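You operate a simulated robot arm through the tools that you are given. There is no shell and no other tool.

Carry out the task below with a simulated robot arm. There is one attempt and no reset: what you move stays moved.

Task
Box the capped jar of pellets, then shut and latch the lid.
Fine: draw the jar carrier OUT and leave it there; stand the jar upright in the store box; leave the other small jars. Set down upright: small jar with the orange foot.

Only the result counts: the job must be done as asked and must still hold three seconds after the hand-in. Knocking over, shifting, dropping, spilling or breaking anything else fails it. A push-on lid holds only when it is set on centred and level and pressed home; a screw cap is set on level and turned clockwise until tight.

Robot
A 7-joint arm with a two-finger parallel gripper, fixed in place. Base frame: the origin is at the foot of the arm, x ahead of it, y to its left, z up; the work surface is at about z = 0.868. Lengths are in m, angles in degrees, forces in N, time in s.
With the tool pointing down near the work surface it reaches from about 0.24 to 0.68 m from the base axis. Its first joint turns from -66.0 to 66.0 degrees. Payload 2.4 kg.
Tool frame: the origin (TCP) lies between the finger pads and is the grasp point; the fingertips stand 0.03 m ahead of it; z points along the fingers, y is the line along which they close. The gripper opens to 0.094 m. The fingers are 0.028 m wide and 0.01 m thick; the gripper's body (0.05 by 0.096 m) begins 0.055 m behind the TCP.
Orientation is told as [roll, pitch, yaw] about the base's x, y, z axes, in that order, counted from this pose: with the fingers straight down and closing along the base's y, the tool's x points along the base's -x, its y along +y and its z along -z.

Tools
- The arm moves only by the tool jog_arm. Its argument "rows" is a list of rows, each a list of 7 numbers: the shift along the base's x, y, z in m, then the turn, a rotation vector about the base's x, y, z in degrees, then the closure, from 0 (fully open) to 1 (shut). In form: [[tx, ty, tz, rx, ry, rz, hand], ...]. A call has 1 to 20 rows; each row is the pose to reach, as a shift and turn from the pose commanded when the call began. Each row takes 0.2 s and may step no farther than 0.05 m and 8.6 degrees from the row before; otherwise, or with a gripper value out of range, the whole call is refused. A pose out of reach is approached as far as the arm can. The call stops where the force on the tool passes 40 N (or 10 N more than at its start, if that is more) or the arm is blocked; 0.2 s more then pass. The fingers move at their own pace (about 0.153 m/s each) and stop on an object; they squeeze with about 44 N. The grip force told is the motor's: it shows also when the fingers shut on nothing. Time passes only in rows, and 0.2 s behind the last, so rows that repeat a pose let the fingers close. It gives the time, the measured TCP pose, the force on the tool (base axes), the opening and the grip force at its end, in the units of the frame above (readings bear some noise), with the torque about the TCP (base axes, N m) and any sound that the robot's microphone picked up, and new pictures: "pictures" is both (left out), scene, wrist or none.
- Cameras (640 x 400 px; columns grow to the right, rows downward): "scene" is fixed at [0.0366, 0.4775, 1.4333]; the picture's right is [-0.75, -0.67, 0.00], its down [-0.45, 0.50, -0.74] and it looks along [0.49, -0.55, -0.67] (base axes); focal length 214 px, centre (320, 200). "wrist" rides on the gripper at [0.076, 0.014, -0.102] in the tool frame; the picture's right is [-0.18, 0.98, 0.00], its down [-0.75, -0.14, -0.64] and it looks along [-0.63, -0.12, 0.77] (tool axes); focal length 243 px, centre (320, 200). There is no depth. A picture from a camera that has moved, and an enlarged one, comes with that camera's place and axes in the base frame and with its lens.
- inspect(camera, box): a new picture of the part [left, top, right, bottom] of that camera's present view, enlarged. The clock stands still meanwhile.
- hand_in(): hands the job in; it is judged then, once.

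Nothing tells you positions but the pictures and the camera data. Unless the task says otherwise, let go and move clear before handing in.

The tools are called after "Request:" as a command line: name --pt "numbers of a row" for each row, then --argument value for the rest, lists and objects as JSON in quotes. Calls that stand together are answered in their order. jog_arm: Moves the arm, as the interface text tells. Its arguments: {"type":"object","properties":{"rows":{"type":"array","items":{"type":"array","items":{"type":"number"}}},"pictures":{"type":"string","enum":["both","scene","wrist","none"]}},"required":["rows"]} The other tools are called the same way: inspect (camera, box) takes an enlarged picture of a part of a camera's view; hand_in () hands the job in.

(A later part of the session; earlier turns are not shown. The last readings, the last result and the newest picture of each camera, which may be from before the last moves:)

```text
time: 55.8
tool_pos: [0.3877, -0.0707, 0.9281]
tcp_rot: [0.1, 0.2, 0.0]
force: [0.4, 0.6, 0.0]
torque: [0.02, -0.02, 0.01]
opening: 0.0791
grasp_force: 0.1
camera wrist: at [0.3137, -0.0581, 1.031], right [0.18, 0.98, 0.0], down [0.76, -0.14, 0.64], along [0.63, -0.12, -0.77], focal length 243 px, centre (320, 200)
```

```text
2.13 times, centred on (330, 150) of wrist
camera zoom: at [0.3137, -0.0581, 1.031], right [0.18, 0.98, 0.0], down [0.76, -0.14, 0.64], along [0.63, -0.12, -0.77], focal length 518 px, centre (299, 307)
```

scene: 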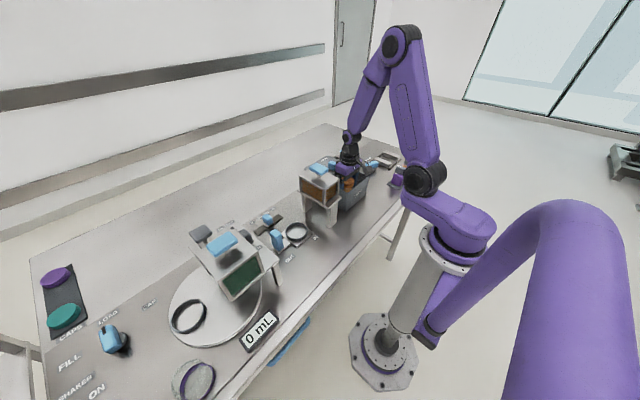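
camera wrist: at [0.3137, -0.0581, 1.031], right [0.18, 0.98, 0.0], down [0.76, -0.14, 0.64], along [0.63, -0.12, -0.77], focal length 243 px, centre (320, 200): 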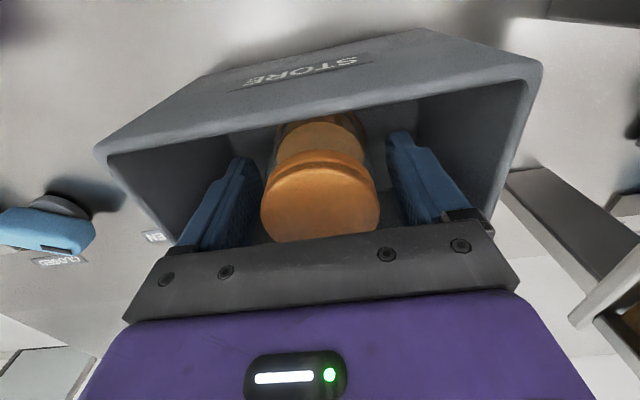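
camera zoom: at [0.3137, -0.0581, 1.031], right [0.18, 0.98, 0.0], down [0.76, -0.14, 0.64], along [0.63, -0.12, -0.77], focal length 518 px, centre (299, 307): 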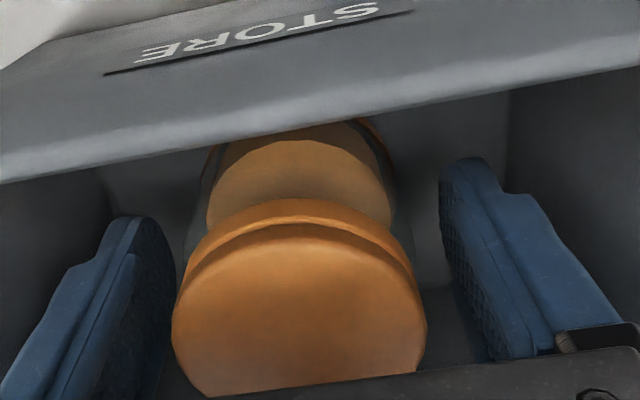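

The jar stands free between the open fingers. I'll lift straight up and check it.

Request:
jog_arm --pt "0 0 0.015 0 0 0 0.16" --pt "0 0 0.04 0 0 0 0.16" --pt "0 0 0.075 0 0 0 0.16" --pt "0 0 0.115 0 0 0 0.16" --pt "-0.02 0 0.155 0 0 0 0.16" --pt "-0.05 0 0.19 0 0 0 0.16" --pt "-0.08 0 0.22 0 0 0 0" --pt "-0.1 0 0.24 0 0 0 0" --pt "-0.1 0 0.24 0 0 0 0"

Request:
inspect --camera "wrist" --box '[200, 60, 400, 260]'

Request:
inspect --camera "scene" --box '[290, 130, 410, 230]'

```text
time: 57.8
tool_pos: [0.2892, -0.0717, 1.1687]
tcp_rot: [0.1, 0.3, -0.2]
force: [-0.1, -1.0, 0.4]
torque: [-0.01, 0.0, -0.03]
opening: 0.0937
grasp_force: 0.2
camera wrist: at [0.2131, -0.059, 1.2711], right [0.19, 0.98, 0.0], down [0.76, -0.14, 0.64], along [0.63, -0.12, -0.77], focal length 243 px, centre (320, 200)
```

scene: 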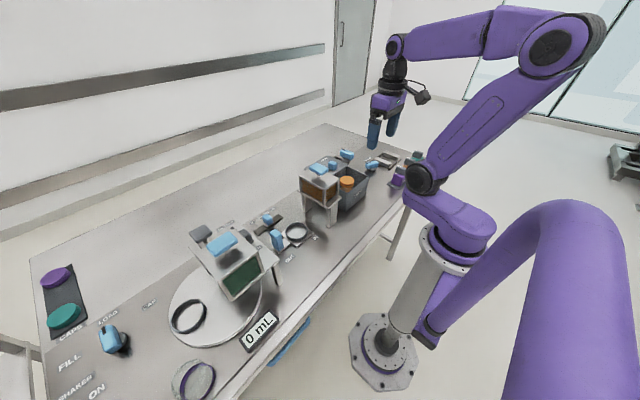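
wrist: 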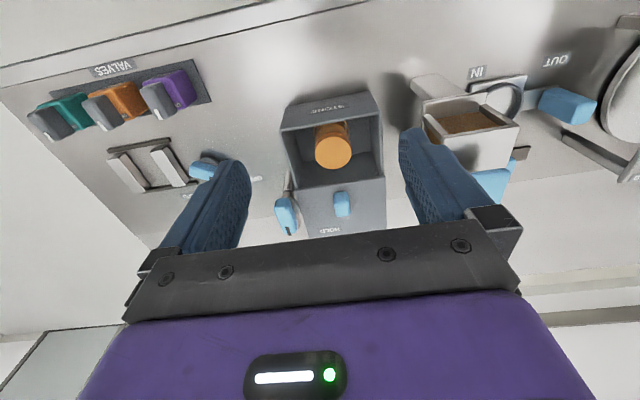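

```text
2.00 times, centred on (300, 160) of wrist
camera zoom: at [0.2131, -0.059, 1.2711], right [0.19, 0.98, 0.0], down [0.76, -0.14, 0.64], along [0.63, -0.12, -0.77], focal length 485 px, centre (360, 280)
```

zoom: 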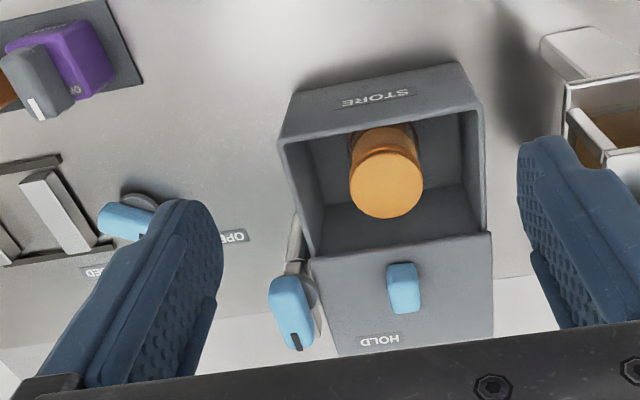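

```text
4.00 times, centred on (350, 180) of scene
camera zoom: at [0.0366, 0.4775, 1.4333], right [-0.75, -0.67, 0.0], down [-0.45, 0.5, -0.74], along [0.49, -0.55, -0.67], focal length 858 px, centre (200, 280)
```

zoom: 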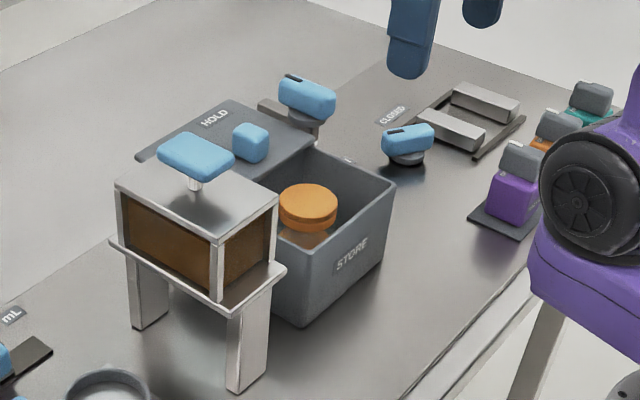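

The jar stands upright in the box with its cap below the rim. Next the lid: its knob is at about (0.463, -0.071), top z ≈ 0.993; I'll move over it.

Request:
jog_arm --pt "0.04 0 0 0 0 0 0.2" --pt "0.08 0 -0.01 0 0 0 0.3" --pt "0.12 0 -0.03 0 0 0 0.35" --pt "0.15 0 -0.05 0 0 0 0.35" --pt "0.173 0 -0.08 0 0 0 0.35" --pt "0.173 0 -0.105 0 0 0 0.35" --pt "0.173 0 -0.105 0 0 0 0.35"

Request:
inspect --camera "scene" --box '[290, 110, 410, 210]'

Request:
inspect --camera "wrist" --box '[200, 40, 440, 240]'

```text
time: 59.4
tool_pos: [0.4612, -0.0728, 1.0628]
tcp_rot: [0.1, 0.2, 0.0]
force: [0.8, -0.9, 0.5]
torque: [0.03, 0.01, 0.01]
opening: 0.0612
grasp_force: 0.0
camera wrist: at [0.3866, -0.0586, 1.1662], right [0.18, 0.98, 0.0], down [0.76, -0.14, 0.64], along [0.63, -0.12, -0.77], focal length 243 px, centre (320, 200)
```

scene: 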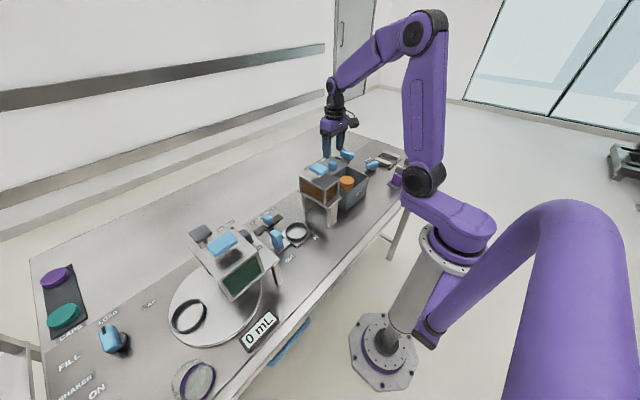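
wrist: 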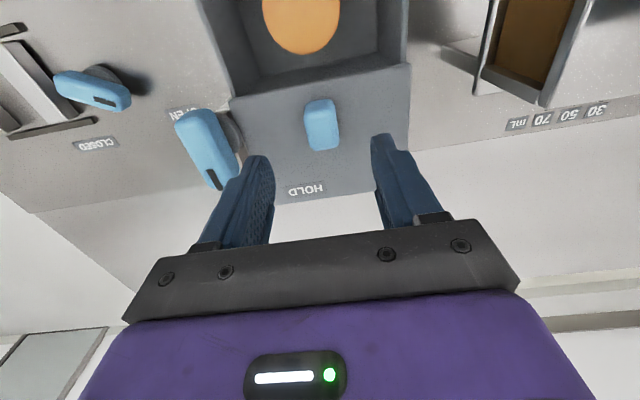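

```text
4.00 times, centred on (350, 160) of scene
camera zoom: at [0.0367, 0.4775, 1.4333], right [-0.75, -0.67, 0.0], down [-0.45, 0.5, -0.74], along [0.49, -0.55, -0.67], focal length 858 px, centre (200, 360)
```

zoom: 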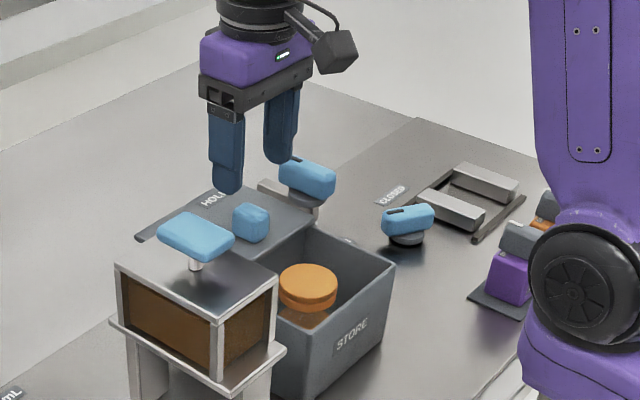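

```text
2.00 times, centred on (320, 140) of wrist
camera zoom: at [0.3866, -0.0586, 1.1662], right [0.18, 0.98, 0.0], down [0.76, -0.14, 0.64], along [0.63, -0.12, -0.77], focal length 485 px, centre (320, 320)
```

zoom: 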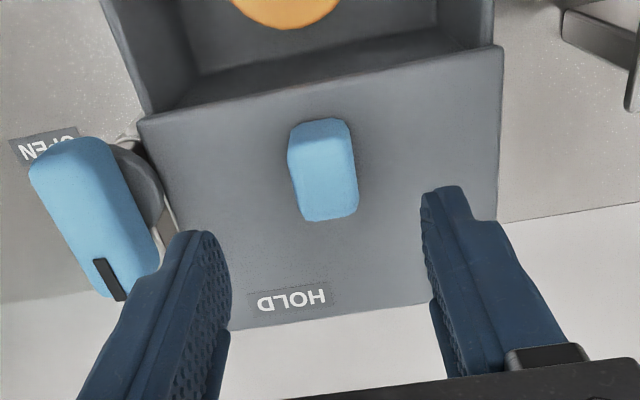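

The knob sits between the fingers (x 0.448–0.478, y ≈ -0.072). I'll descend to z ≈ 1.0 and grip it.

Request:
jog_arm --pt "0.001 0.0005 -0.02 0 0 0 0.35" --pt "0.002 0.0005 -0.04 0 0 0 0.35" --pt "0.002 0.0005 -0.055 0 0 0 0.35" --pt "0.002 0.0005 -0.061 0 0 0 0.35" --pt "0.002 0.0005 -0.061 0 0 0 0.7" --pt "0.002 0.0005 -0.061 0 0 0 1" --pt "0.002 0.0005 -0.061 0 0 0 1"

Request:
inspect --camera "wrist" --box '[200, 40, 440, 240]'

```text
time: 61.0
tool_pos: [0.464, -0.0699, 1.0022]
tcp_rot: [0.2, 0.2, 0.0]
force: [0.0, 12.4, -1.1]
torque: [0.0, -0.41, -0.02]
opening: 0.0279
grasp_force: 45.1
camera wrist: at [0.3887, -0.0569, 1.105], right [0.18, 0.98, 0.0], down [0.76, -0.14, 0.64], along [0.63, -0.12, -0.77], focal length 243 px, centre (320, 200)
```

scene: 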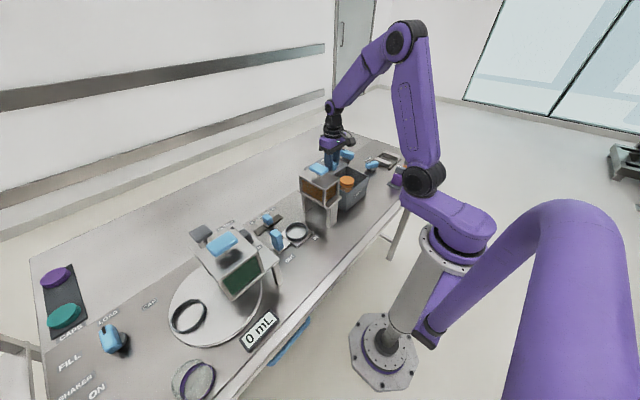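
wrist: 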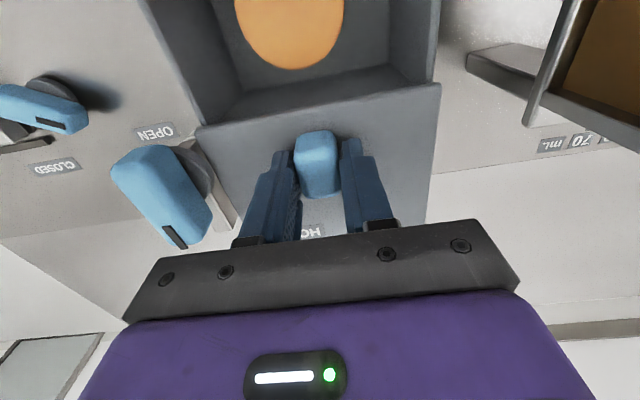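

```text
2.00 times, centred on (320, 140) of wrist
camera zoom: at [0.3887, -0.0569, 1.105], right [0.18, 0.98, 0.0], down [0.76, -0.14, 0.64], along [0.63, -0.12, -0.77], focal length 485 px, centre (320, 320)
```

zoom: 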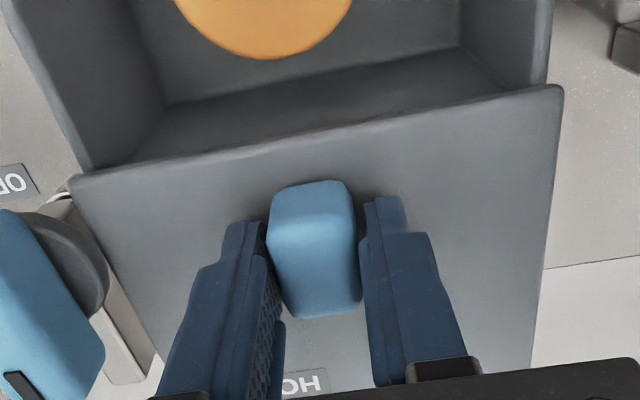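

The knob is gripped (28 mm). I'll slide it gently toward -x.

Request:
jog_arm --pt "-0.003 0.001 0 0 0 0 1" --pt "-0.008 0.001 0 0 0 0 1" --pt "-0.015 0.001 0 0 0 0 1" --pt "-0.022 0.001 0 0 0 0 1"

Request:
inspect --camera "wrist" --box '[200, 40, 440, 240]'

```text
time: 62.0
tool_pos: [0.4418, -0.07, 1.0026]
tcp_rot: [0.1, 0.3, -0.1]
force: [0.4, 8.8, -11.1]
torque: [-0.02, -0.73, 0.08]
opening: 0.0278
grasp_force: 45.6
camera wrist: at [0.3664, -0.0567, 1.1052], right [0.18, 0.98, 0.0], down [0.76, -0.14, 0.64], along [0.63, -0.12, -0.77], focal length 243 px, centre (320, 200)
```

scene: 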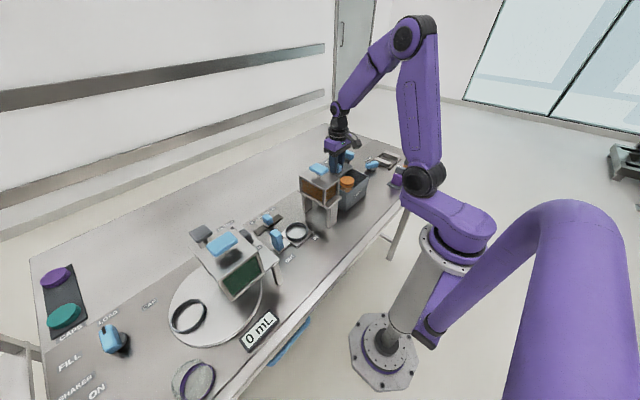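
wrist: 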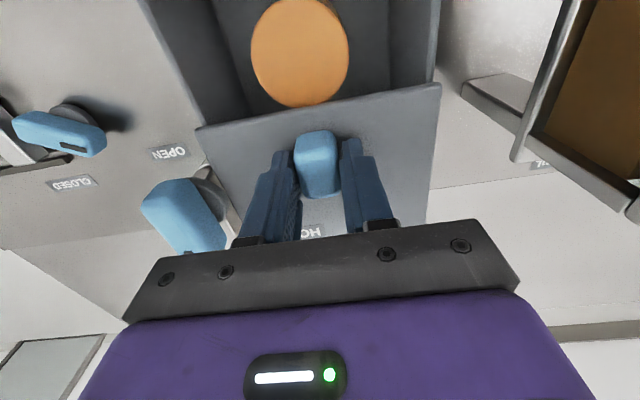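

```text
2.00 times, centred on (320, 140) of wrist
camera zoom: at [0.3664, -0.0567, 1.1052], right [0.18, 0.98, 0.0], down [0.76, -0.14, 0.64], along [0.63, -0.12, -0.77], focal length 485 px, centre (320, 320)
```

zoom: 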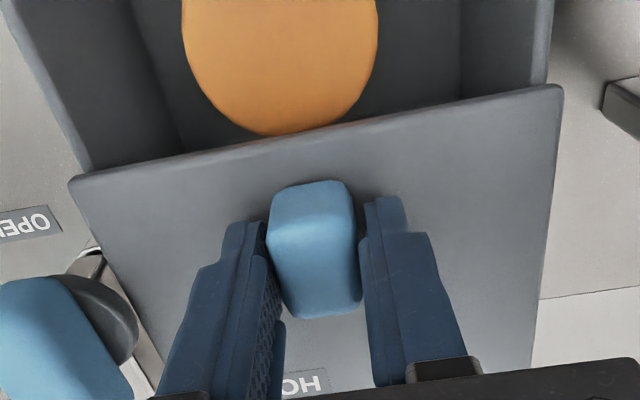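

The lid slides freely. I'll keep going.

Request:
jog_arm --pt "-0.008 0 0 0 0 0 1" --pt "-0.016 0 0 0 0 0 1" --pt "-0.024 0 0 0 0 0 1" --pt "-0.032 0 0 0 0 0 1" --pt "-0.04 0 0 0 0 0 1" --pt "-0.048 0 0 0 0 0 1" --pt "-0.056 0 0 0 0 0 1"

Request:
inspect --camera "scene" --box '[290, 110, 410, 210]'

```text
time: 63.6
tool_pos: [0.3859, -0.0707, 1.0042]
tcp_rot: [0.1, 0.4, 0.0]
force: [0.4, 7.4, -25.1]
torque: [-0.04, -0.18, 0.07]
opening: 0.0278
grasp_force: 44.3
camera wrist: at [0.3108, -0.0568, 1.1053], right [0.18, 0.98, 0.0], down [0.76, -0.14, 0.64], along [0.63, -0.12, -0.77], focal length 243 px, centre (320, 200)
```

scene: 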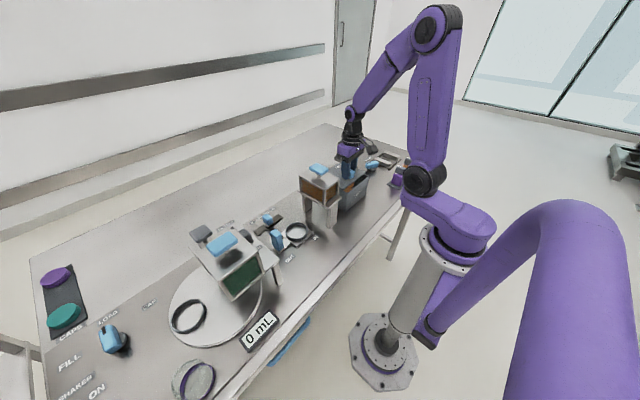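
wrist: 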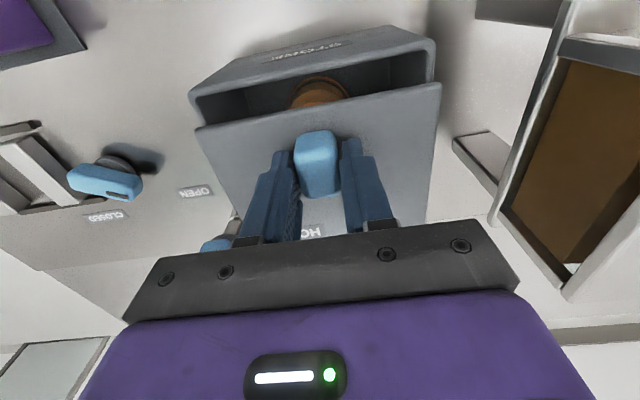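

```text
4.00 times, centred on (350, 160) of scene
camera zoom: at [0.037, 0.4777, 1.4332], right [-0.75, -0.67, 0.0], down [-0.45, 0.5, -0.74], along [0.49, -0.55, -0.67], focal length 858 px, centre (200, 360)
```

zoom: 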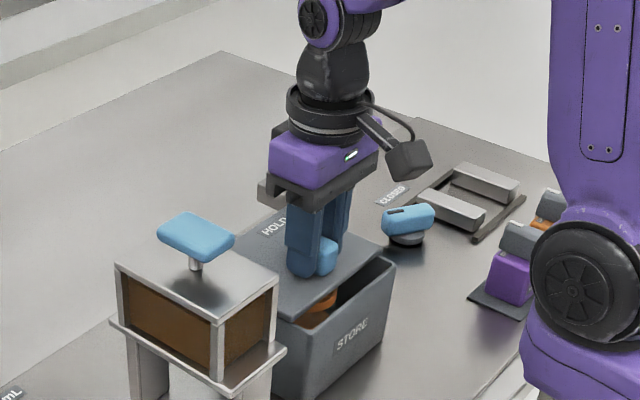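

Request:
jog_arm --pt "-0.006 0 -0.001 0 0 0 1" --pt "-0.012 0 -0.002 0 0 0 1" --pt "-0.018 0 -0.002 0 0 0 1" --pt "-0.022 0 -0.002 0 0 0 1" --pt "-0.026 0 -0.002 0 0 0 1"

Request:
inspect --camera "wrist" --box '[160, 0, 480, 240]'

```text
time: 64.5
tool_pos: [0.3671, -0.0695, 1.0022]
tcp_rot: [0.0, -0.2, 0.1]
force: [0.0, 2.4, 3.7]
torque: [-0.04, -0.17, -0.06]
opening: 0.0277
grasp_force: 45.4
stopped in row 4: the force on the tool passed its limit at 42 N (the readings are from after the stop); the commanded pose is now the measured one
camera wrist: at [0.2917, -0.0566, 1.1046], right [0.18, 0.98, 0.0], down [0.75, -0.14, 0.64], along [0.63, -0.12, -0.76], focal length 243 px, centre (320, 200)
```

scene: 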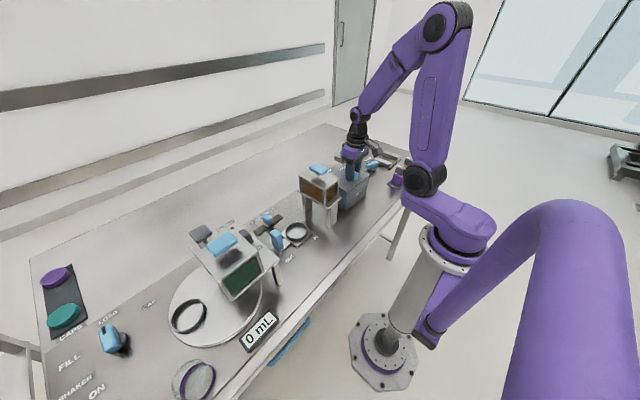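
wrist: 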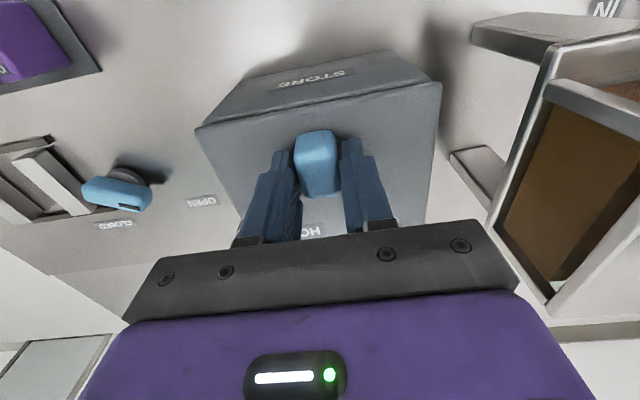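

```text
1.67 times, centred on (320, 120) of wrist
camera zoom: at [0.2917, -0.0566, 1.1046], right [0.18, 0.98, 0.0], down [0.75, -0.14, 0.64], along [0.63, -0.12, -0.76], focal length 404 px, centre (320, 333)
```

zoom: 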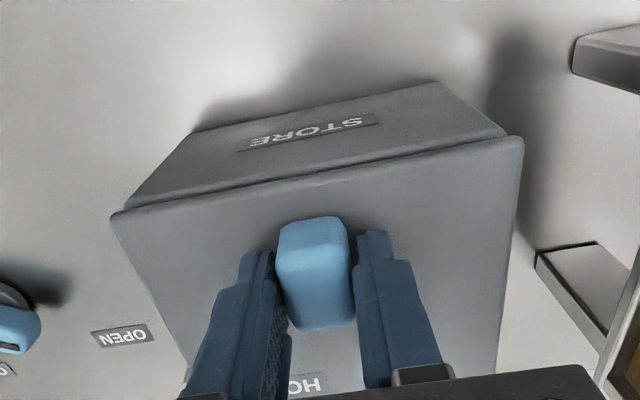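

The lid's front edge is now flush with the box front; a stop was felt. I'll press gently once more to confirm it is fully home.

Request:
jog_arm --pt "-0.001 0 0 0 0 0 1" --pt "-0.002 0 0 0 0 0 1" --pt "-0.003 0 0 0 0 0 1" --pictures "none"

```text
time: 65.3
tool_pos: [0.364, -0.0703, 1.0022]
tcp_rot: [0.0, -0.3, 0.0]
force: [0.5, 5.3, 10.5]
torque: [-0.04, 0.15, 0.02]
opening: 0.0279
grasp_force: 45.0
```

It still moved a little without resistance. I'll continue in small steps.

Request:
jog_arm --pt "-0.001 0 0 0 0 0 1" --pt "-0.002 0 0 0 0 0 1" --pt "-0.003 0 0 0 0 0 1" --pt "-0.004 0 0 0 0 0 1" --pictures "wrist"

Request:
inspect --camera "wrist" --box '[160, 0, 480, 240]'

Request:
inspect --camera "scene" --box '[290, 110, 410, 210]'

```text
time: 66.3
tool_pos: [0.3632, -0.0704, 1.0013]
tcp_rot: [0.0, -0.6, 0.1]
force: [21.5, 8.9, -2.3]
torque: [0.06, 0.3, 0.05]
opening: 0.0279
grasp_force: 45.0
camera wrist: at [0.2866, -0.0567, 1.1041], right [0.18, 0.98, 0.0], down [0.75, -0.14, 0.65], along [0.64, -0.12, -0.76], focal length 243 px, centre (320, 200)
```

wrist: 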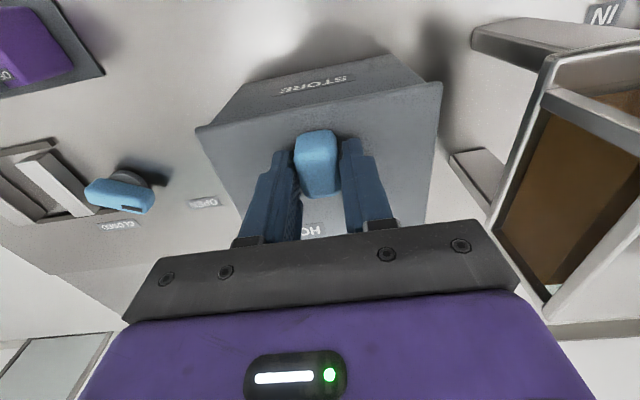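

```text
1.67 times, centred on (320, 120) of wrist
camera zoom: at [0.2866, -0.0567, 1.1041], right [0.18, 0.98, 0.0], down [0.75, -0.14, 0.65], along [0.64, -0.12, -0.76], focal length 404 px, centre (320, 333)
```

zoom: 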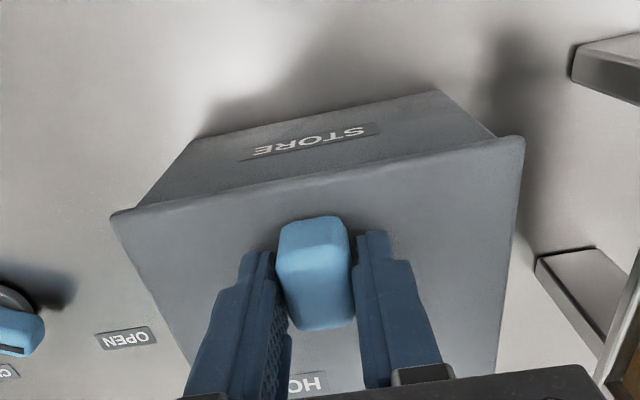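

```text
4.00 times, centred on (350, 160) of scene
camera zoom: at [0.0373, 0.4778, 1.4332], right [-0.75, -0.67, 0.0], down [-0.45, 0.5, -0.74], along [0.49, -0.55, -0.67], focal length 858 px, centre (200, 360)
```

zoom: 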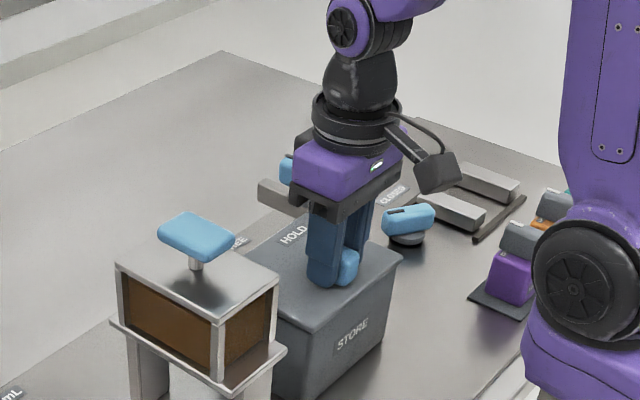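

Now there is a firm +21 N reaction: the lid is fully shut. I'll ease off, open the fingers, lift, and go look at the latch.

Request:
jog_arm --pt "0.002 0 0 0 0 0 1" --pt "0.002 0 0 0 0 0 0.6" --pt "0.002 0 0 0 0 0 0.45" --pt "0.002 0 0 0 0 0 0.45" --pt "0.002 0 0.025 0 0 0 0.45" --pt "0.002 0 0.06 0 0 0 0.45" --pt "0.002 -0.02 0.09 0 0 0 0.45" --pt "0.002 -0.045 0.11 0 0 0 0.3" --pt "0.002 -0.07 0.12 0 0 0 0.3" --pt "0.002 -0.088 0.12 0 0 0 0.3" --pt "0.002 -0.088 0.12 0 0 0 0.3"

Request:
inspect --camera "wrist" --box '[220, 40, 460, 240]'

Request:
inspect --camera "scene" --box '[290, 130, 410, 230]'

```text
time: 68.7
tool_pos: [0.3637, -0.1574, 1.1229]
tcp_rot: [-0.1, -0.2, 0.0]
force: [-0.7, 0.2, -0.4]
torque: [-0.01, 0.02, -0.01]
opening: 0.0659
grasp_force: 0.0
camera wrist: at [0.2876, -0.1447, 1.2242], right [0.18, 0.98, 0.0], down [0.75, -0.14, 0.64], along [0.63, -0.12, -0.76], focal length 243 px, centre (320, 200)
```

scene: 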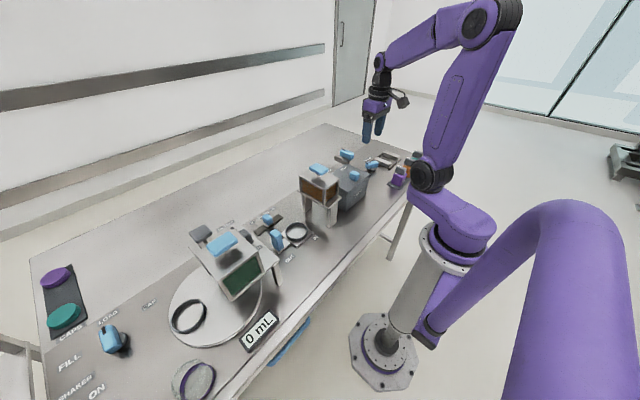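
wrist: 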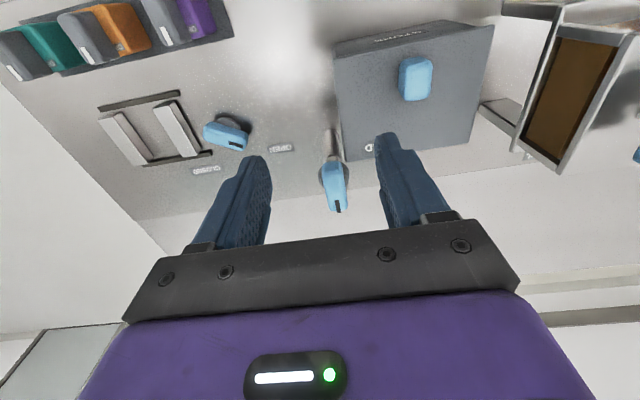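

```text
2.00 times, centred on (340, 140) of wrist
camera zoom: at [0.2876, -0.1447, 1.2242], right [0.18, 0.98, 0.0], down [0.75, -0.14, 0.64], along [0.63, -0.12, -0.76], focal length 485 px, centre (280, 320)
```

zoom: 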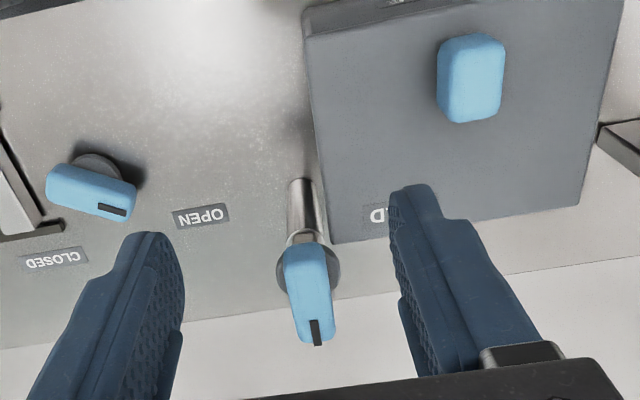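

```text
4.00 times, centred on (350, 180) of scene
camera zoom: at [0.0366, 0.4775, 1.4333], right [-0.75, -0.67, 0.0], down [-0.45, 0.5, -0.74], along [0.49, -0.55, -0.67], focal length 858 px, centre (200, 280)
```

zoom: 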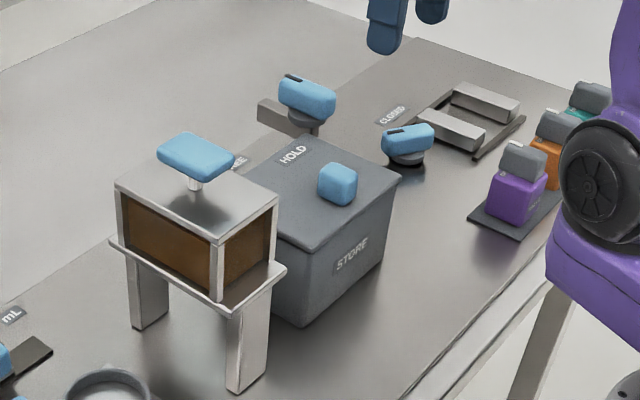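

The lid is shut, flush over the box. The latch lever's pivot is at about (0.4575, -0.158), lever top z ≈ 1.0; I'll move above it.

Request:
jog_arm --pt "0.03 0 0 0 0 0 0.35" --pt "0.06 0 -0.01 0 0 0 0.35" --pt "0.085 0 -0.03 0 0 0 0.35" --pt "0.094 -0.0005 -0.055 0 0 0 0.35" --pt "0.094 -0.0005 -0.063 0 0 0 0.35" --pt "0.094 -0.0005 -0.063 0 0 0 0.35"

Request:
inspect --camera "wrist" --box '[200, 40, 440, 240]'

Request:
inspect --camera "scene" --box '[300, 90, 420, 210]'

```text
time: 70.1
tool_pos: [0.4568, -0.158, 1.0582]
tcp_rot: [0.1, -0.3, 0.0]
force: [-0.2, -0.4, -0.6]
torque: [0.04, 0.02, -0.03]
opening: 0.0613
grasp_force: 0.1
camera wrist: at [0.3804, -0.145, 1.1607], right [0.18, 0.98, 0.0], down [0.75, -0.14, 0.64], along [0.63, -0.12, -0.77], focal length 243 px, centre (320, 200)
```

scene: 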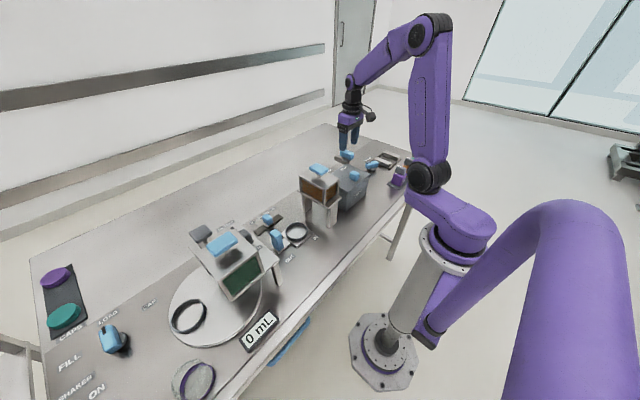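
wrist: 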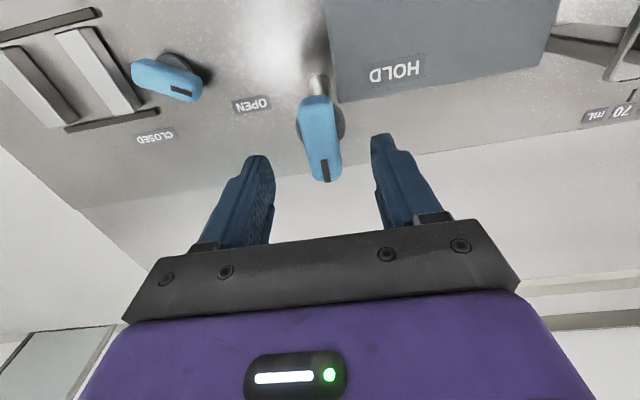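

```text
2.00 times, centred on (320, 140) of wrist
camera zoom: at [0.3804, -0.145, 1.1607], right [0.18, 0.98, 0.0], down [0.75, -0.14, 0.64], along [0.63, -0.12, -0.77], focal length 485 px, centre (320, 320)
```

zoom: 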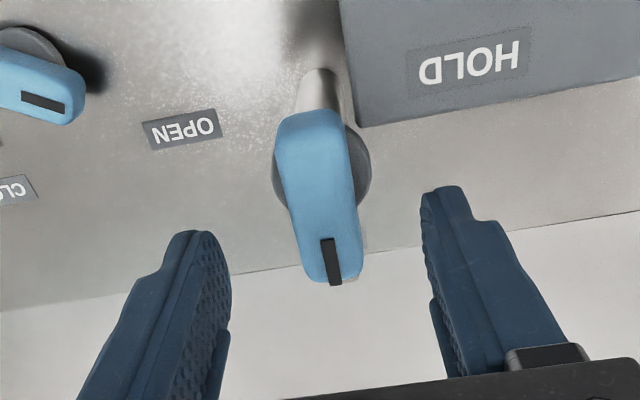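

```text
3.33 times, centred on (360, 150) of scene
camera zoom: at [0.0366, 0.4775, 1.4333], right [-0.75, -0.67, 0.0], down [-0.45, 0.5, -0.74], along [0.49, -0.55, -0.67], focal length 715 px, centre (187, 367)
```

zoom: 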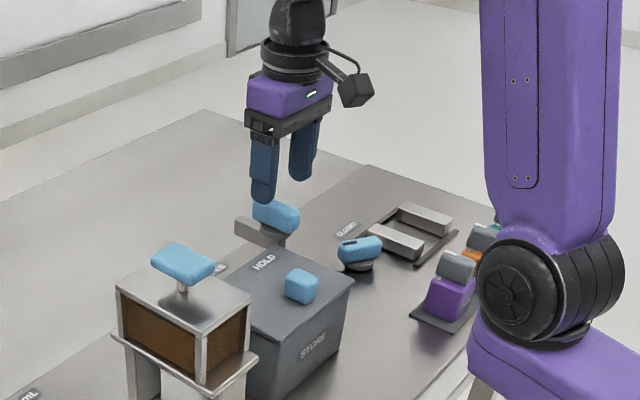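

The lever is centred between the fingers. I'll descend to z ≈ 1.010 so the fingertips stay above the disc, and grip.

Request:
jog_arm --pt "-0.0005 0 -0.02 0 0 0 0.35" --pt "-0.0005 0 -0.035 0 0 0 0.35" --pt "-0.0005 0 -0.044 0 0 0 0.35" --pt "-0.0005 0 -0.048 0 0 0 0.35" --pt "-0.0005 0 -0.048 0 0 0 0.6" --pt "-0.0005 0 -0.048 0 0 0 1" --pt "-0.0005 0 -0.048 0 0 0 1"

Request:
inspect --camera "wrist" --box '[200, 40, 440, 240]'

Request:
inspect --camera "scene" --box '[310, 110, 400, 190]'

```text
time: 71.7
tool_pos: [0.4558, -0.1576, 1.0122]
tcp_rot: [0.0, -0.1, 0.0]
force: [-1.0, 6.4, -0.2]
torque: [0.2, 0.05, 0.0]
opening: 0.0396
grasp_force: 45.0
camera wrist: at [0.3803, -0.1448, 1.1137], right [0.18, 0.98, 0.0], down [0.75, -0.14, 0.64], along [0.63, -0.12, -0.77], focal length 243 px, centre (320, 200)
```

scene: 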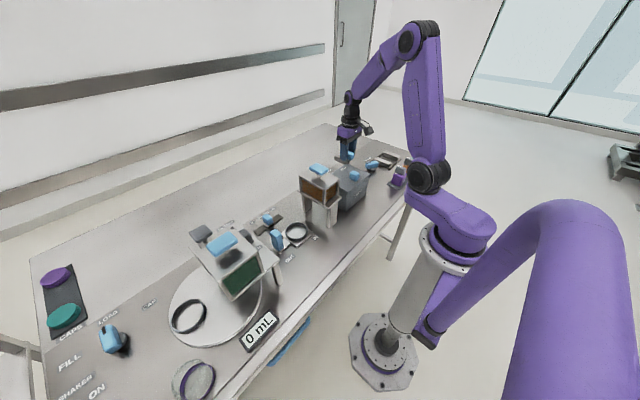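
wrist: 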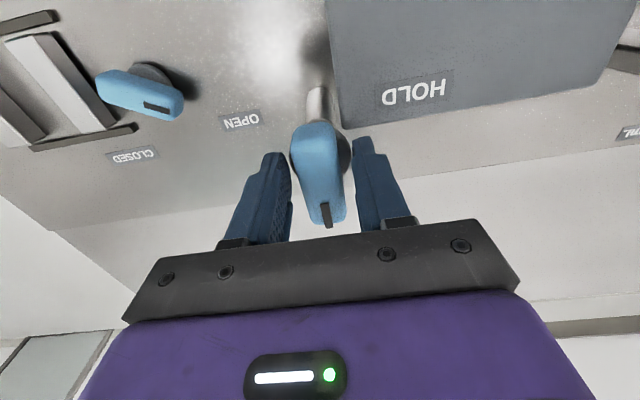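

```text
2.00 times, centred on (320, 140) of wrist
camera zoom: at [0.3803, -0.1448, 1.1137], right [0.18, 0.98, 0.0], down [0.75, -0.14, 0.64], along [0.63, -0.12, -0.77], focal length 485 px, centre (320, 320)
```

zoom: 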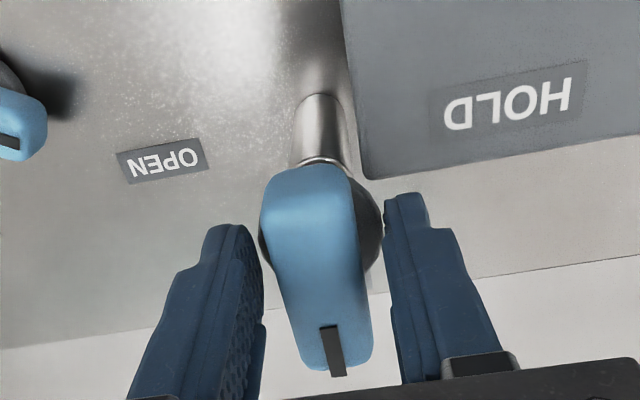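

```text
5.00 times, centred on (355, 150) of scene
camera zoom: at [0.0366, 0.4777, 1.4332], right [-0.75, -0.67, 0.0], down [-0.45, 0.5, -0.74], along [0.49, -0.55, -0.67], focal length 1072 px, centre (145, 450)
```

zoom: 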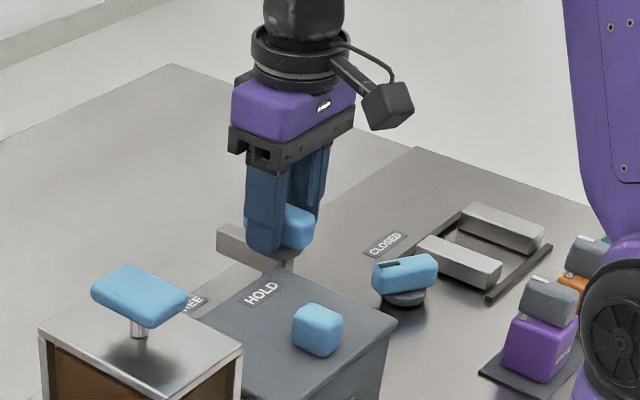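

The fingers stopped at 40 mm, so they're on the disc rather than the lever. I'll open, raise about 10 mm and grip the lever itself.

Request:
jog_arm --pt "0 0 0 0 0 0 0.4" --pt "0 0 0 0 0 0 0.4" --pt "0 0 0.005 0 0 0 0.4" --pt "0 0 0.011 0 0 0 0.4" --pt "0 0 0.011 0 0 0 0.4" --pt "0 0 0.011 0 0 0 0.7" --pt "0 0 0.011 0 0 0 1" --pt "0 0 0.011 0 0 0 1" --pt "0 0 0.011 0 0 0 1"

Request:
inspect --camera "wrist" --box '[200, 40, 440, 240]'

Request:
inspect --camera "scene" --box '[310, 110, 400, 190]'

```text
time: 73.7
tool_pos: [0.4552, -0.1583, 1.0217]
tcp_rot: [0.0, -0.3, 0.0]
force: [0.5, 4.5, 1.8]
torque: [0.04, 0.31, 0.04]
opening: 0.0239
grasp_force: 44.9
camera wrist: at [0.3801, -0.1448, 1.1243], right [0.18, 0.98, 0.0], down [0.75, -0.14, 0.64], along [0.63, -0.12, -0.76], focal length 243 px, centre (320, 200)
```

scene: 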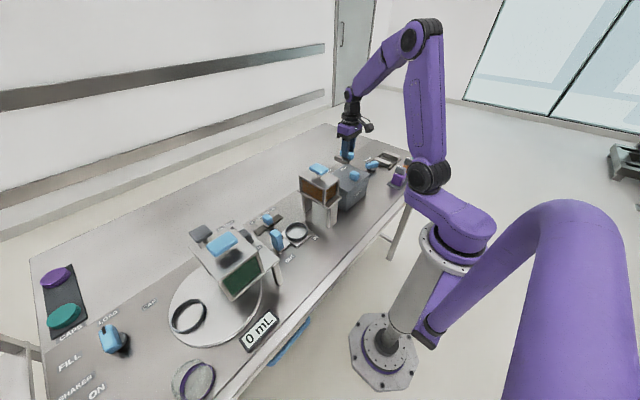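
wrist: 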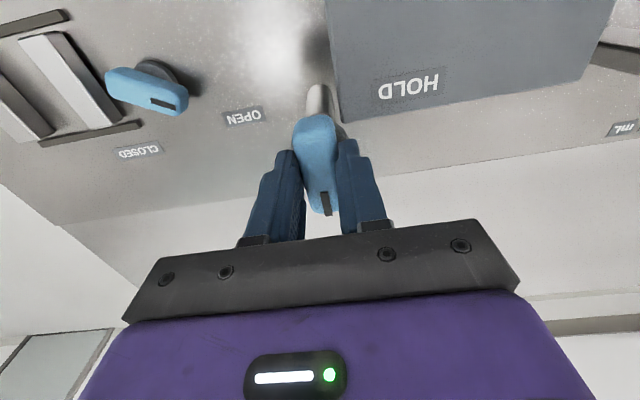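

```text
2.00 times, centred on (320, 140) of wrist
camera zoom: at [0.3801, -0.1448, 1.1243], right [0.18, 0.98, 0.0], down [0.75, -0.14, 0.64], along [0.63, -0.12, -0.76], focal length 485 px, centre (320, 320)
```

zoom: 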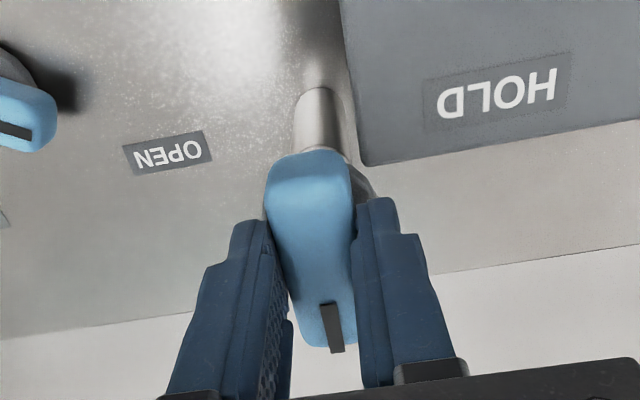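

```text
5.00 times, centred on (355, 150) of scene
camera zoom: at [0.0366, 0.4777, 1.4332], right [-0.75, -0.67, 0.0], down [-0.45, 0.5, -0.74], along [0.49, -0.55, -0.67], focal length 1072 px, centre (145, 450)
```

zoom: 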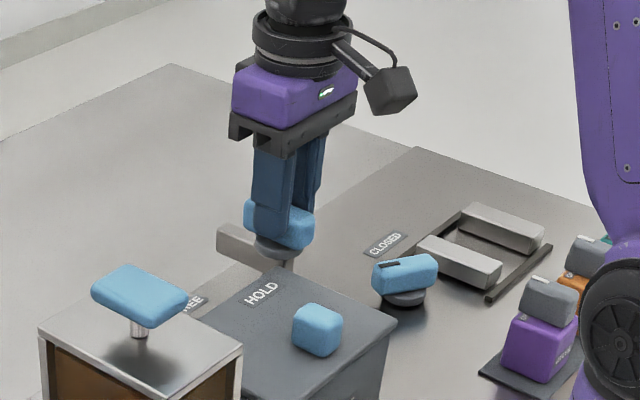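

The lever itself is now gripped (24 mm). I'll turn it counter-clockwise (from FREE toward HOLD), first by 42°.

Request:
jog_arm --pt "0 0 0 0 0 6 1" --pt "0 0 0 0 0 12 1" --pt "0 0 0 0 0 18 1" --pt "0 0 0 0 0 24 1" --pt "0 0 0 0 0 30 1" --pt "0 0 0 0 0 36 1" --pt "0 0 0 0 0 42 1"

Request:
inspect --camera "scene" --box '[310, 110, 400, 190]'

Request:
inspect --camera "wrist" --box '[200, 40, 440, 240]'

```text
time: 75.3
tool_pos: [0.4557, -0.1592, 1.0216]
tcp_rot: [-0.1, -0.2, 42.0]
force: [3.2, 2.6, -9.5]
torque: [0.34, -0.26, 0.01]
opening: 0.0239
grasp_force: 45.1
camera wrist: at [0.3905, -0.2004, 1.1243], right [-0.52, 0.85, 0.0], down [0.65, 0.4, 0.64], along [0.55, 0.34, -0.76], focal length 243 px, centre (320, 200)
```

scene: 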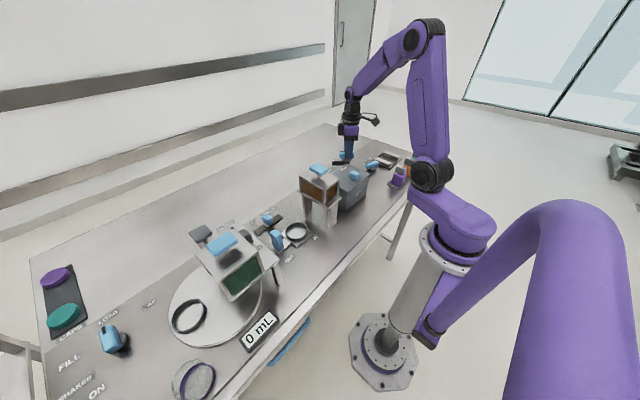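
wrist: 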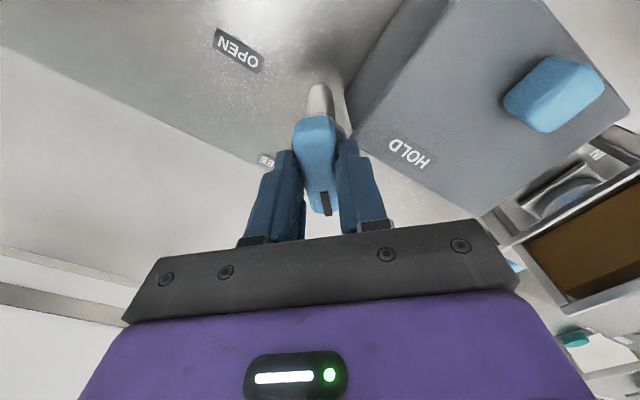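

```text
5.00 times, centred on (355, 150) of scene
camera zoom: at [0.0368, 0.4775, 1.4333], right [-0.75, -0.67, 0.0], down [-0.45, 0.5, -0.74], along [0.49, -0.55, -0.67], focal length 1072 px, centre (145, 450)
```

zoom: 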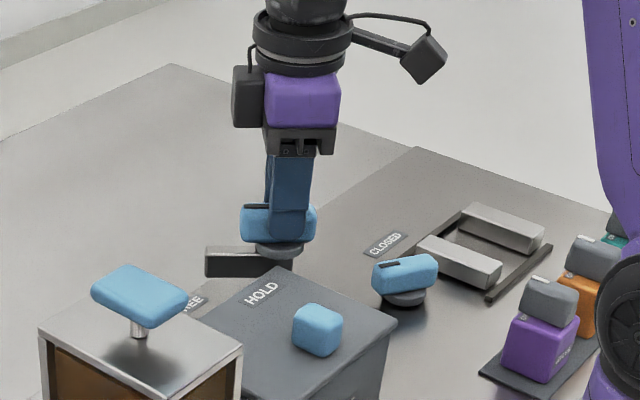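

```text
2.00 times, centred on (320, 140) of wrist
camera zoom: at [0.3905, -0.2004, 1.1243], right [-0.52, 0.85, 0.0], down [0.65, 0.4, 0.64], along [0.55, 0.34, -0.76], focal length 485 px, centre (320, 320)
```

zoom: 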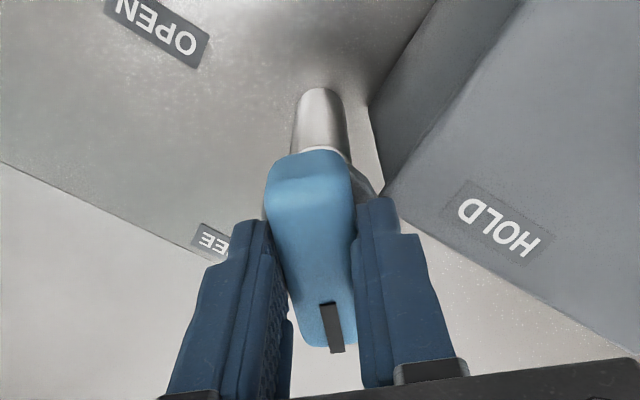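

The lever and the latch bar turn together. I'll continue to about 90°.

Request:
jog_arm --pt "0 0.0005 0 0 0 6 1" --pt "0 0.0005 0 0 0 12 1" --pt "0 0.0005 0 0 0 18 1" --pt "0 0.0005 0 0 0 24 1" --pt "0 0.0005 0 0 0 30 1" --pt "0 0.0005 0 0 0 36 1" --pt "0 0.0005 0 0 0 42 1" --pt "0 0.0005 0 0 0 48 1"

Request:
inspect --camera "scene" --box '[310, 110, 400, 190]'

Request:
inspect --camera "wrist" --box '[200, 40, 440, 240]'

```text
time: 77.1
tool_pos: [0.4576, -0.1586, 1.0213]
tcp_rot: [0.0, -0.1, 90.1]
force: [11.6, -11.9, -15.5]
torque: [0.57, -0.18, -0.03]
opening: 0.0238
grasp_force: 45.4
camera wrist: at [0.4434, -0.2366, 1.1244], right [-0.98, 0.18, 0.0], down [0.14, 0.75, 0.64], along [0.12, 0.63, -0.77], focal length 243 px, centre (320, 200)
```

scene: 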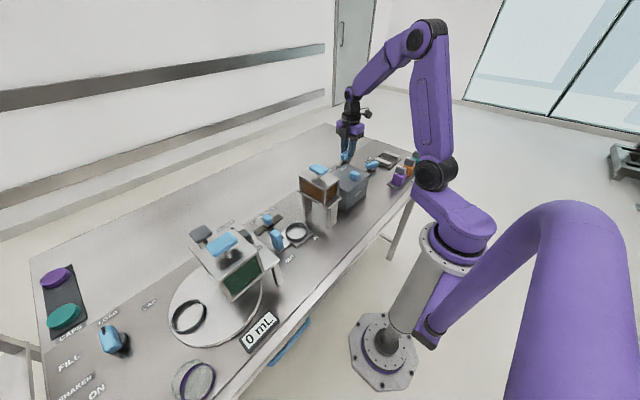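
wrist: 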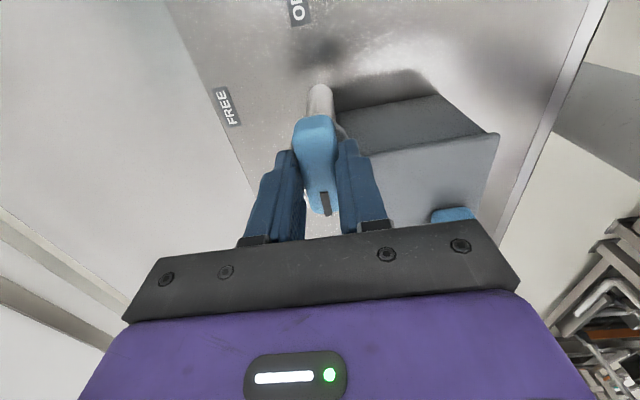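

```text
5.00 times, centred on (355, 150) of scene
camera zoom: at [0.0372, 0.4771, 1.4334], right [-0.75, -0.67, 0.0], down [-0.45, 0.5, -0.74], along [0.49, -0.55, -0.67], focal length 1072 px, centre (145, 450)
```

zoom: 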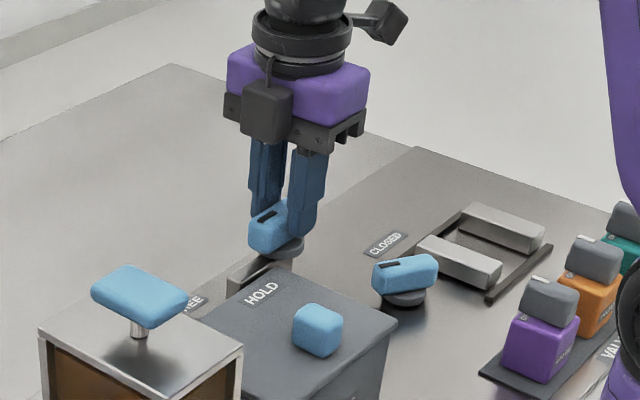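

```text
2.00 times, centred on (320, 140) of wrist
camera zoom: at [0.4434, -0.2366, 1.1244], right [-0.98, 0.18, 0.0], down [0.14, 0.75, 0.64], along [0.12, 0.63, -0.77], focal length 485 px, centre (320, 320)
```

zoom: 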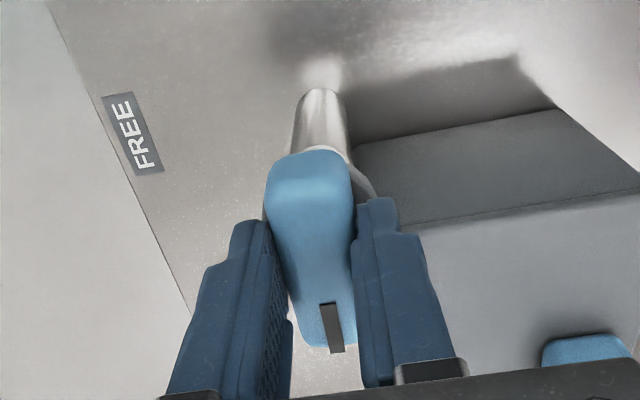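

The lever now points +y with the bar behind the lid. No stop torque felt yet, so I'll try a few more degrees to find the end of travel.

Request:
jog_arm --pt "-0.001 0 0 0 0 2 1" --pt "-0.001 0 0 0 0 4 1" --pt "-0.001 0 0 0 0 6 1" --pt "-0.001 0 0 0 0 8 1"

Request:
inspect --camera "scene" --box '[310, 110, 400, 190]'

```text
time: 78.1
tool_pos: [0.4567, -0.1596, 1.0218]
tcp_rot: [-0.2, -0.2, 97.9]
force: [20.3, -9.6, -9.1]
torque: [0.2, 0.19, -1.95]
opening: 0.0267
grasp_force: 44.9
camera wrist: at [0.4533, -0.237, 1.1248], right [-1.0, 0.05, 0.0], down [0.03, 0.76, 0.64], along [0.03, 0.64, -0.77], focal length 243 px, centre (320, 200)
```

scene: 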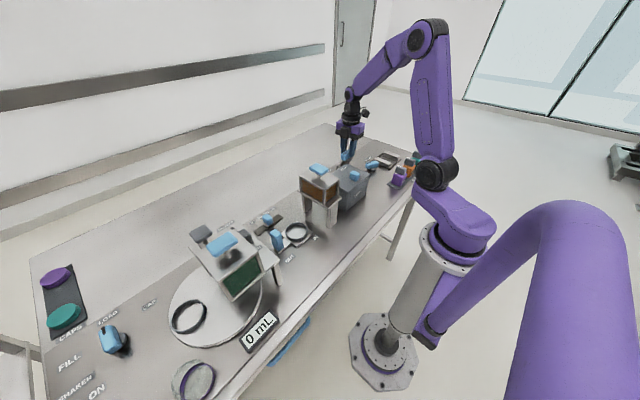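
wrist: 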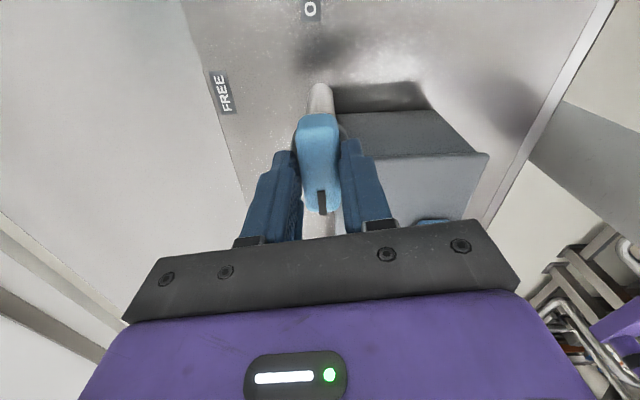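

```text
5.00 times, centred on (355, 150) of scene
camera zoom: at [0.0374, 0.4772, 1.4334], right [-0.75, -0.67, 0.0], down [-0.45, 0.5, -0.74], along [0.49, -0.55, -0.67], focal length 1072 px, centre (145, 450)
```

zoom: 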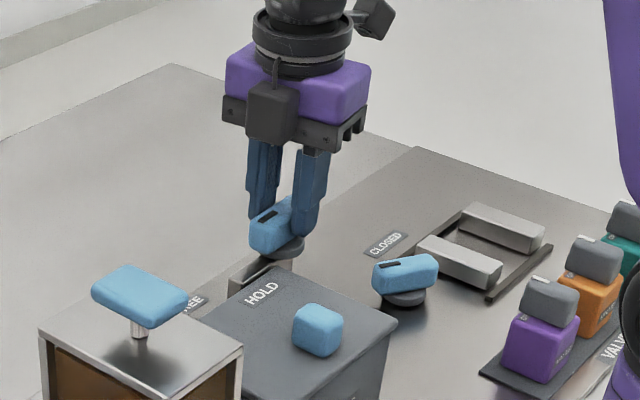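

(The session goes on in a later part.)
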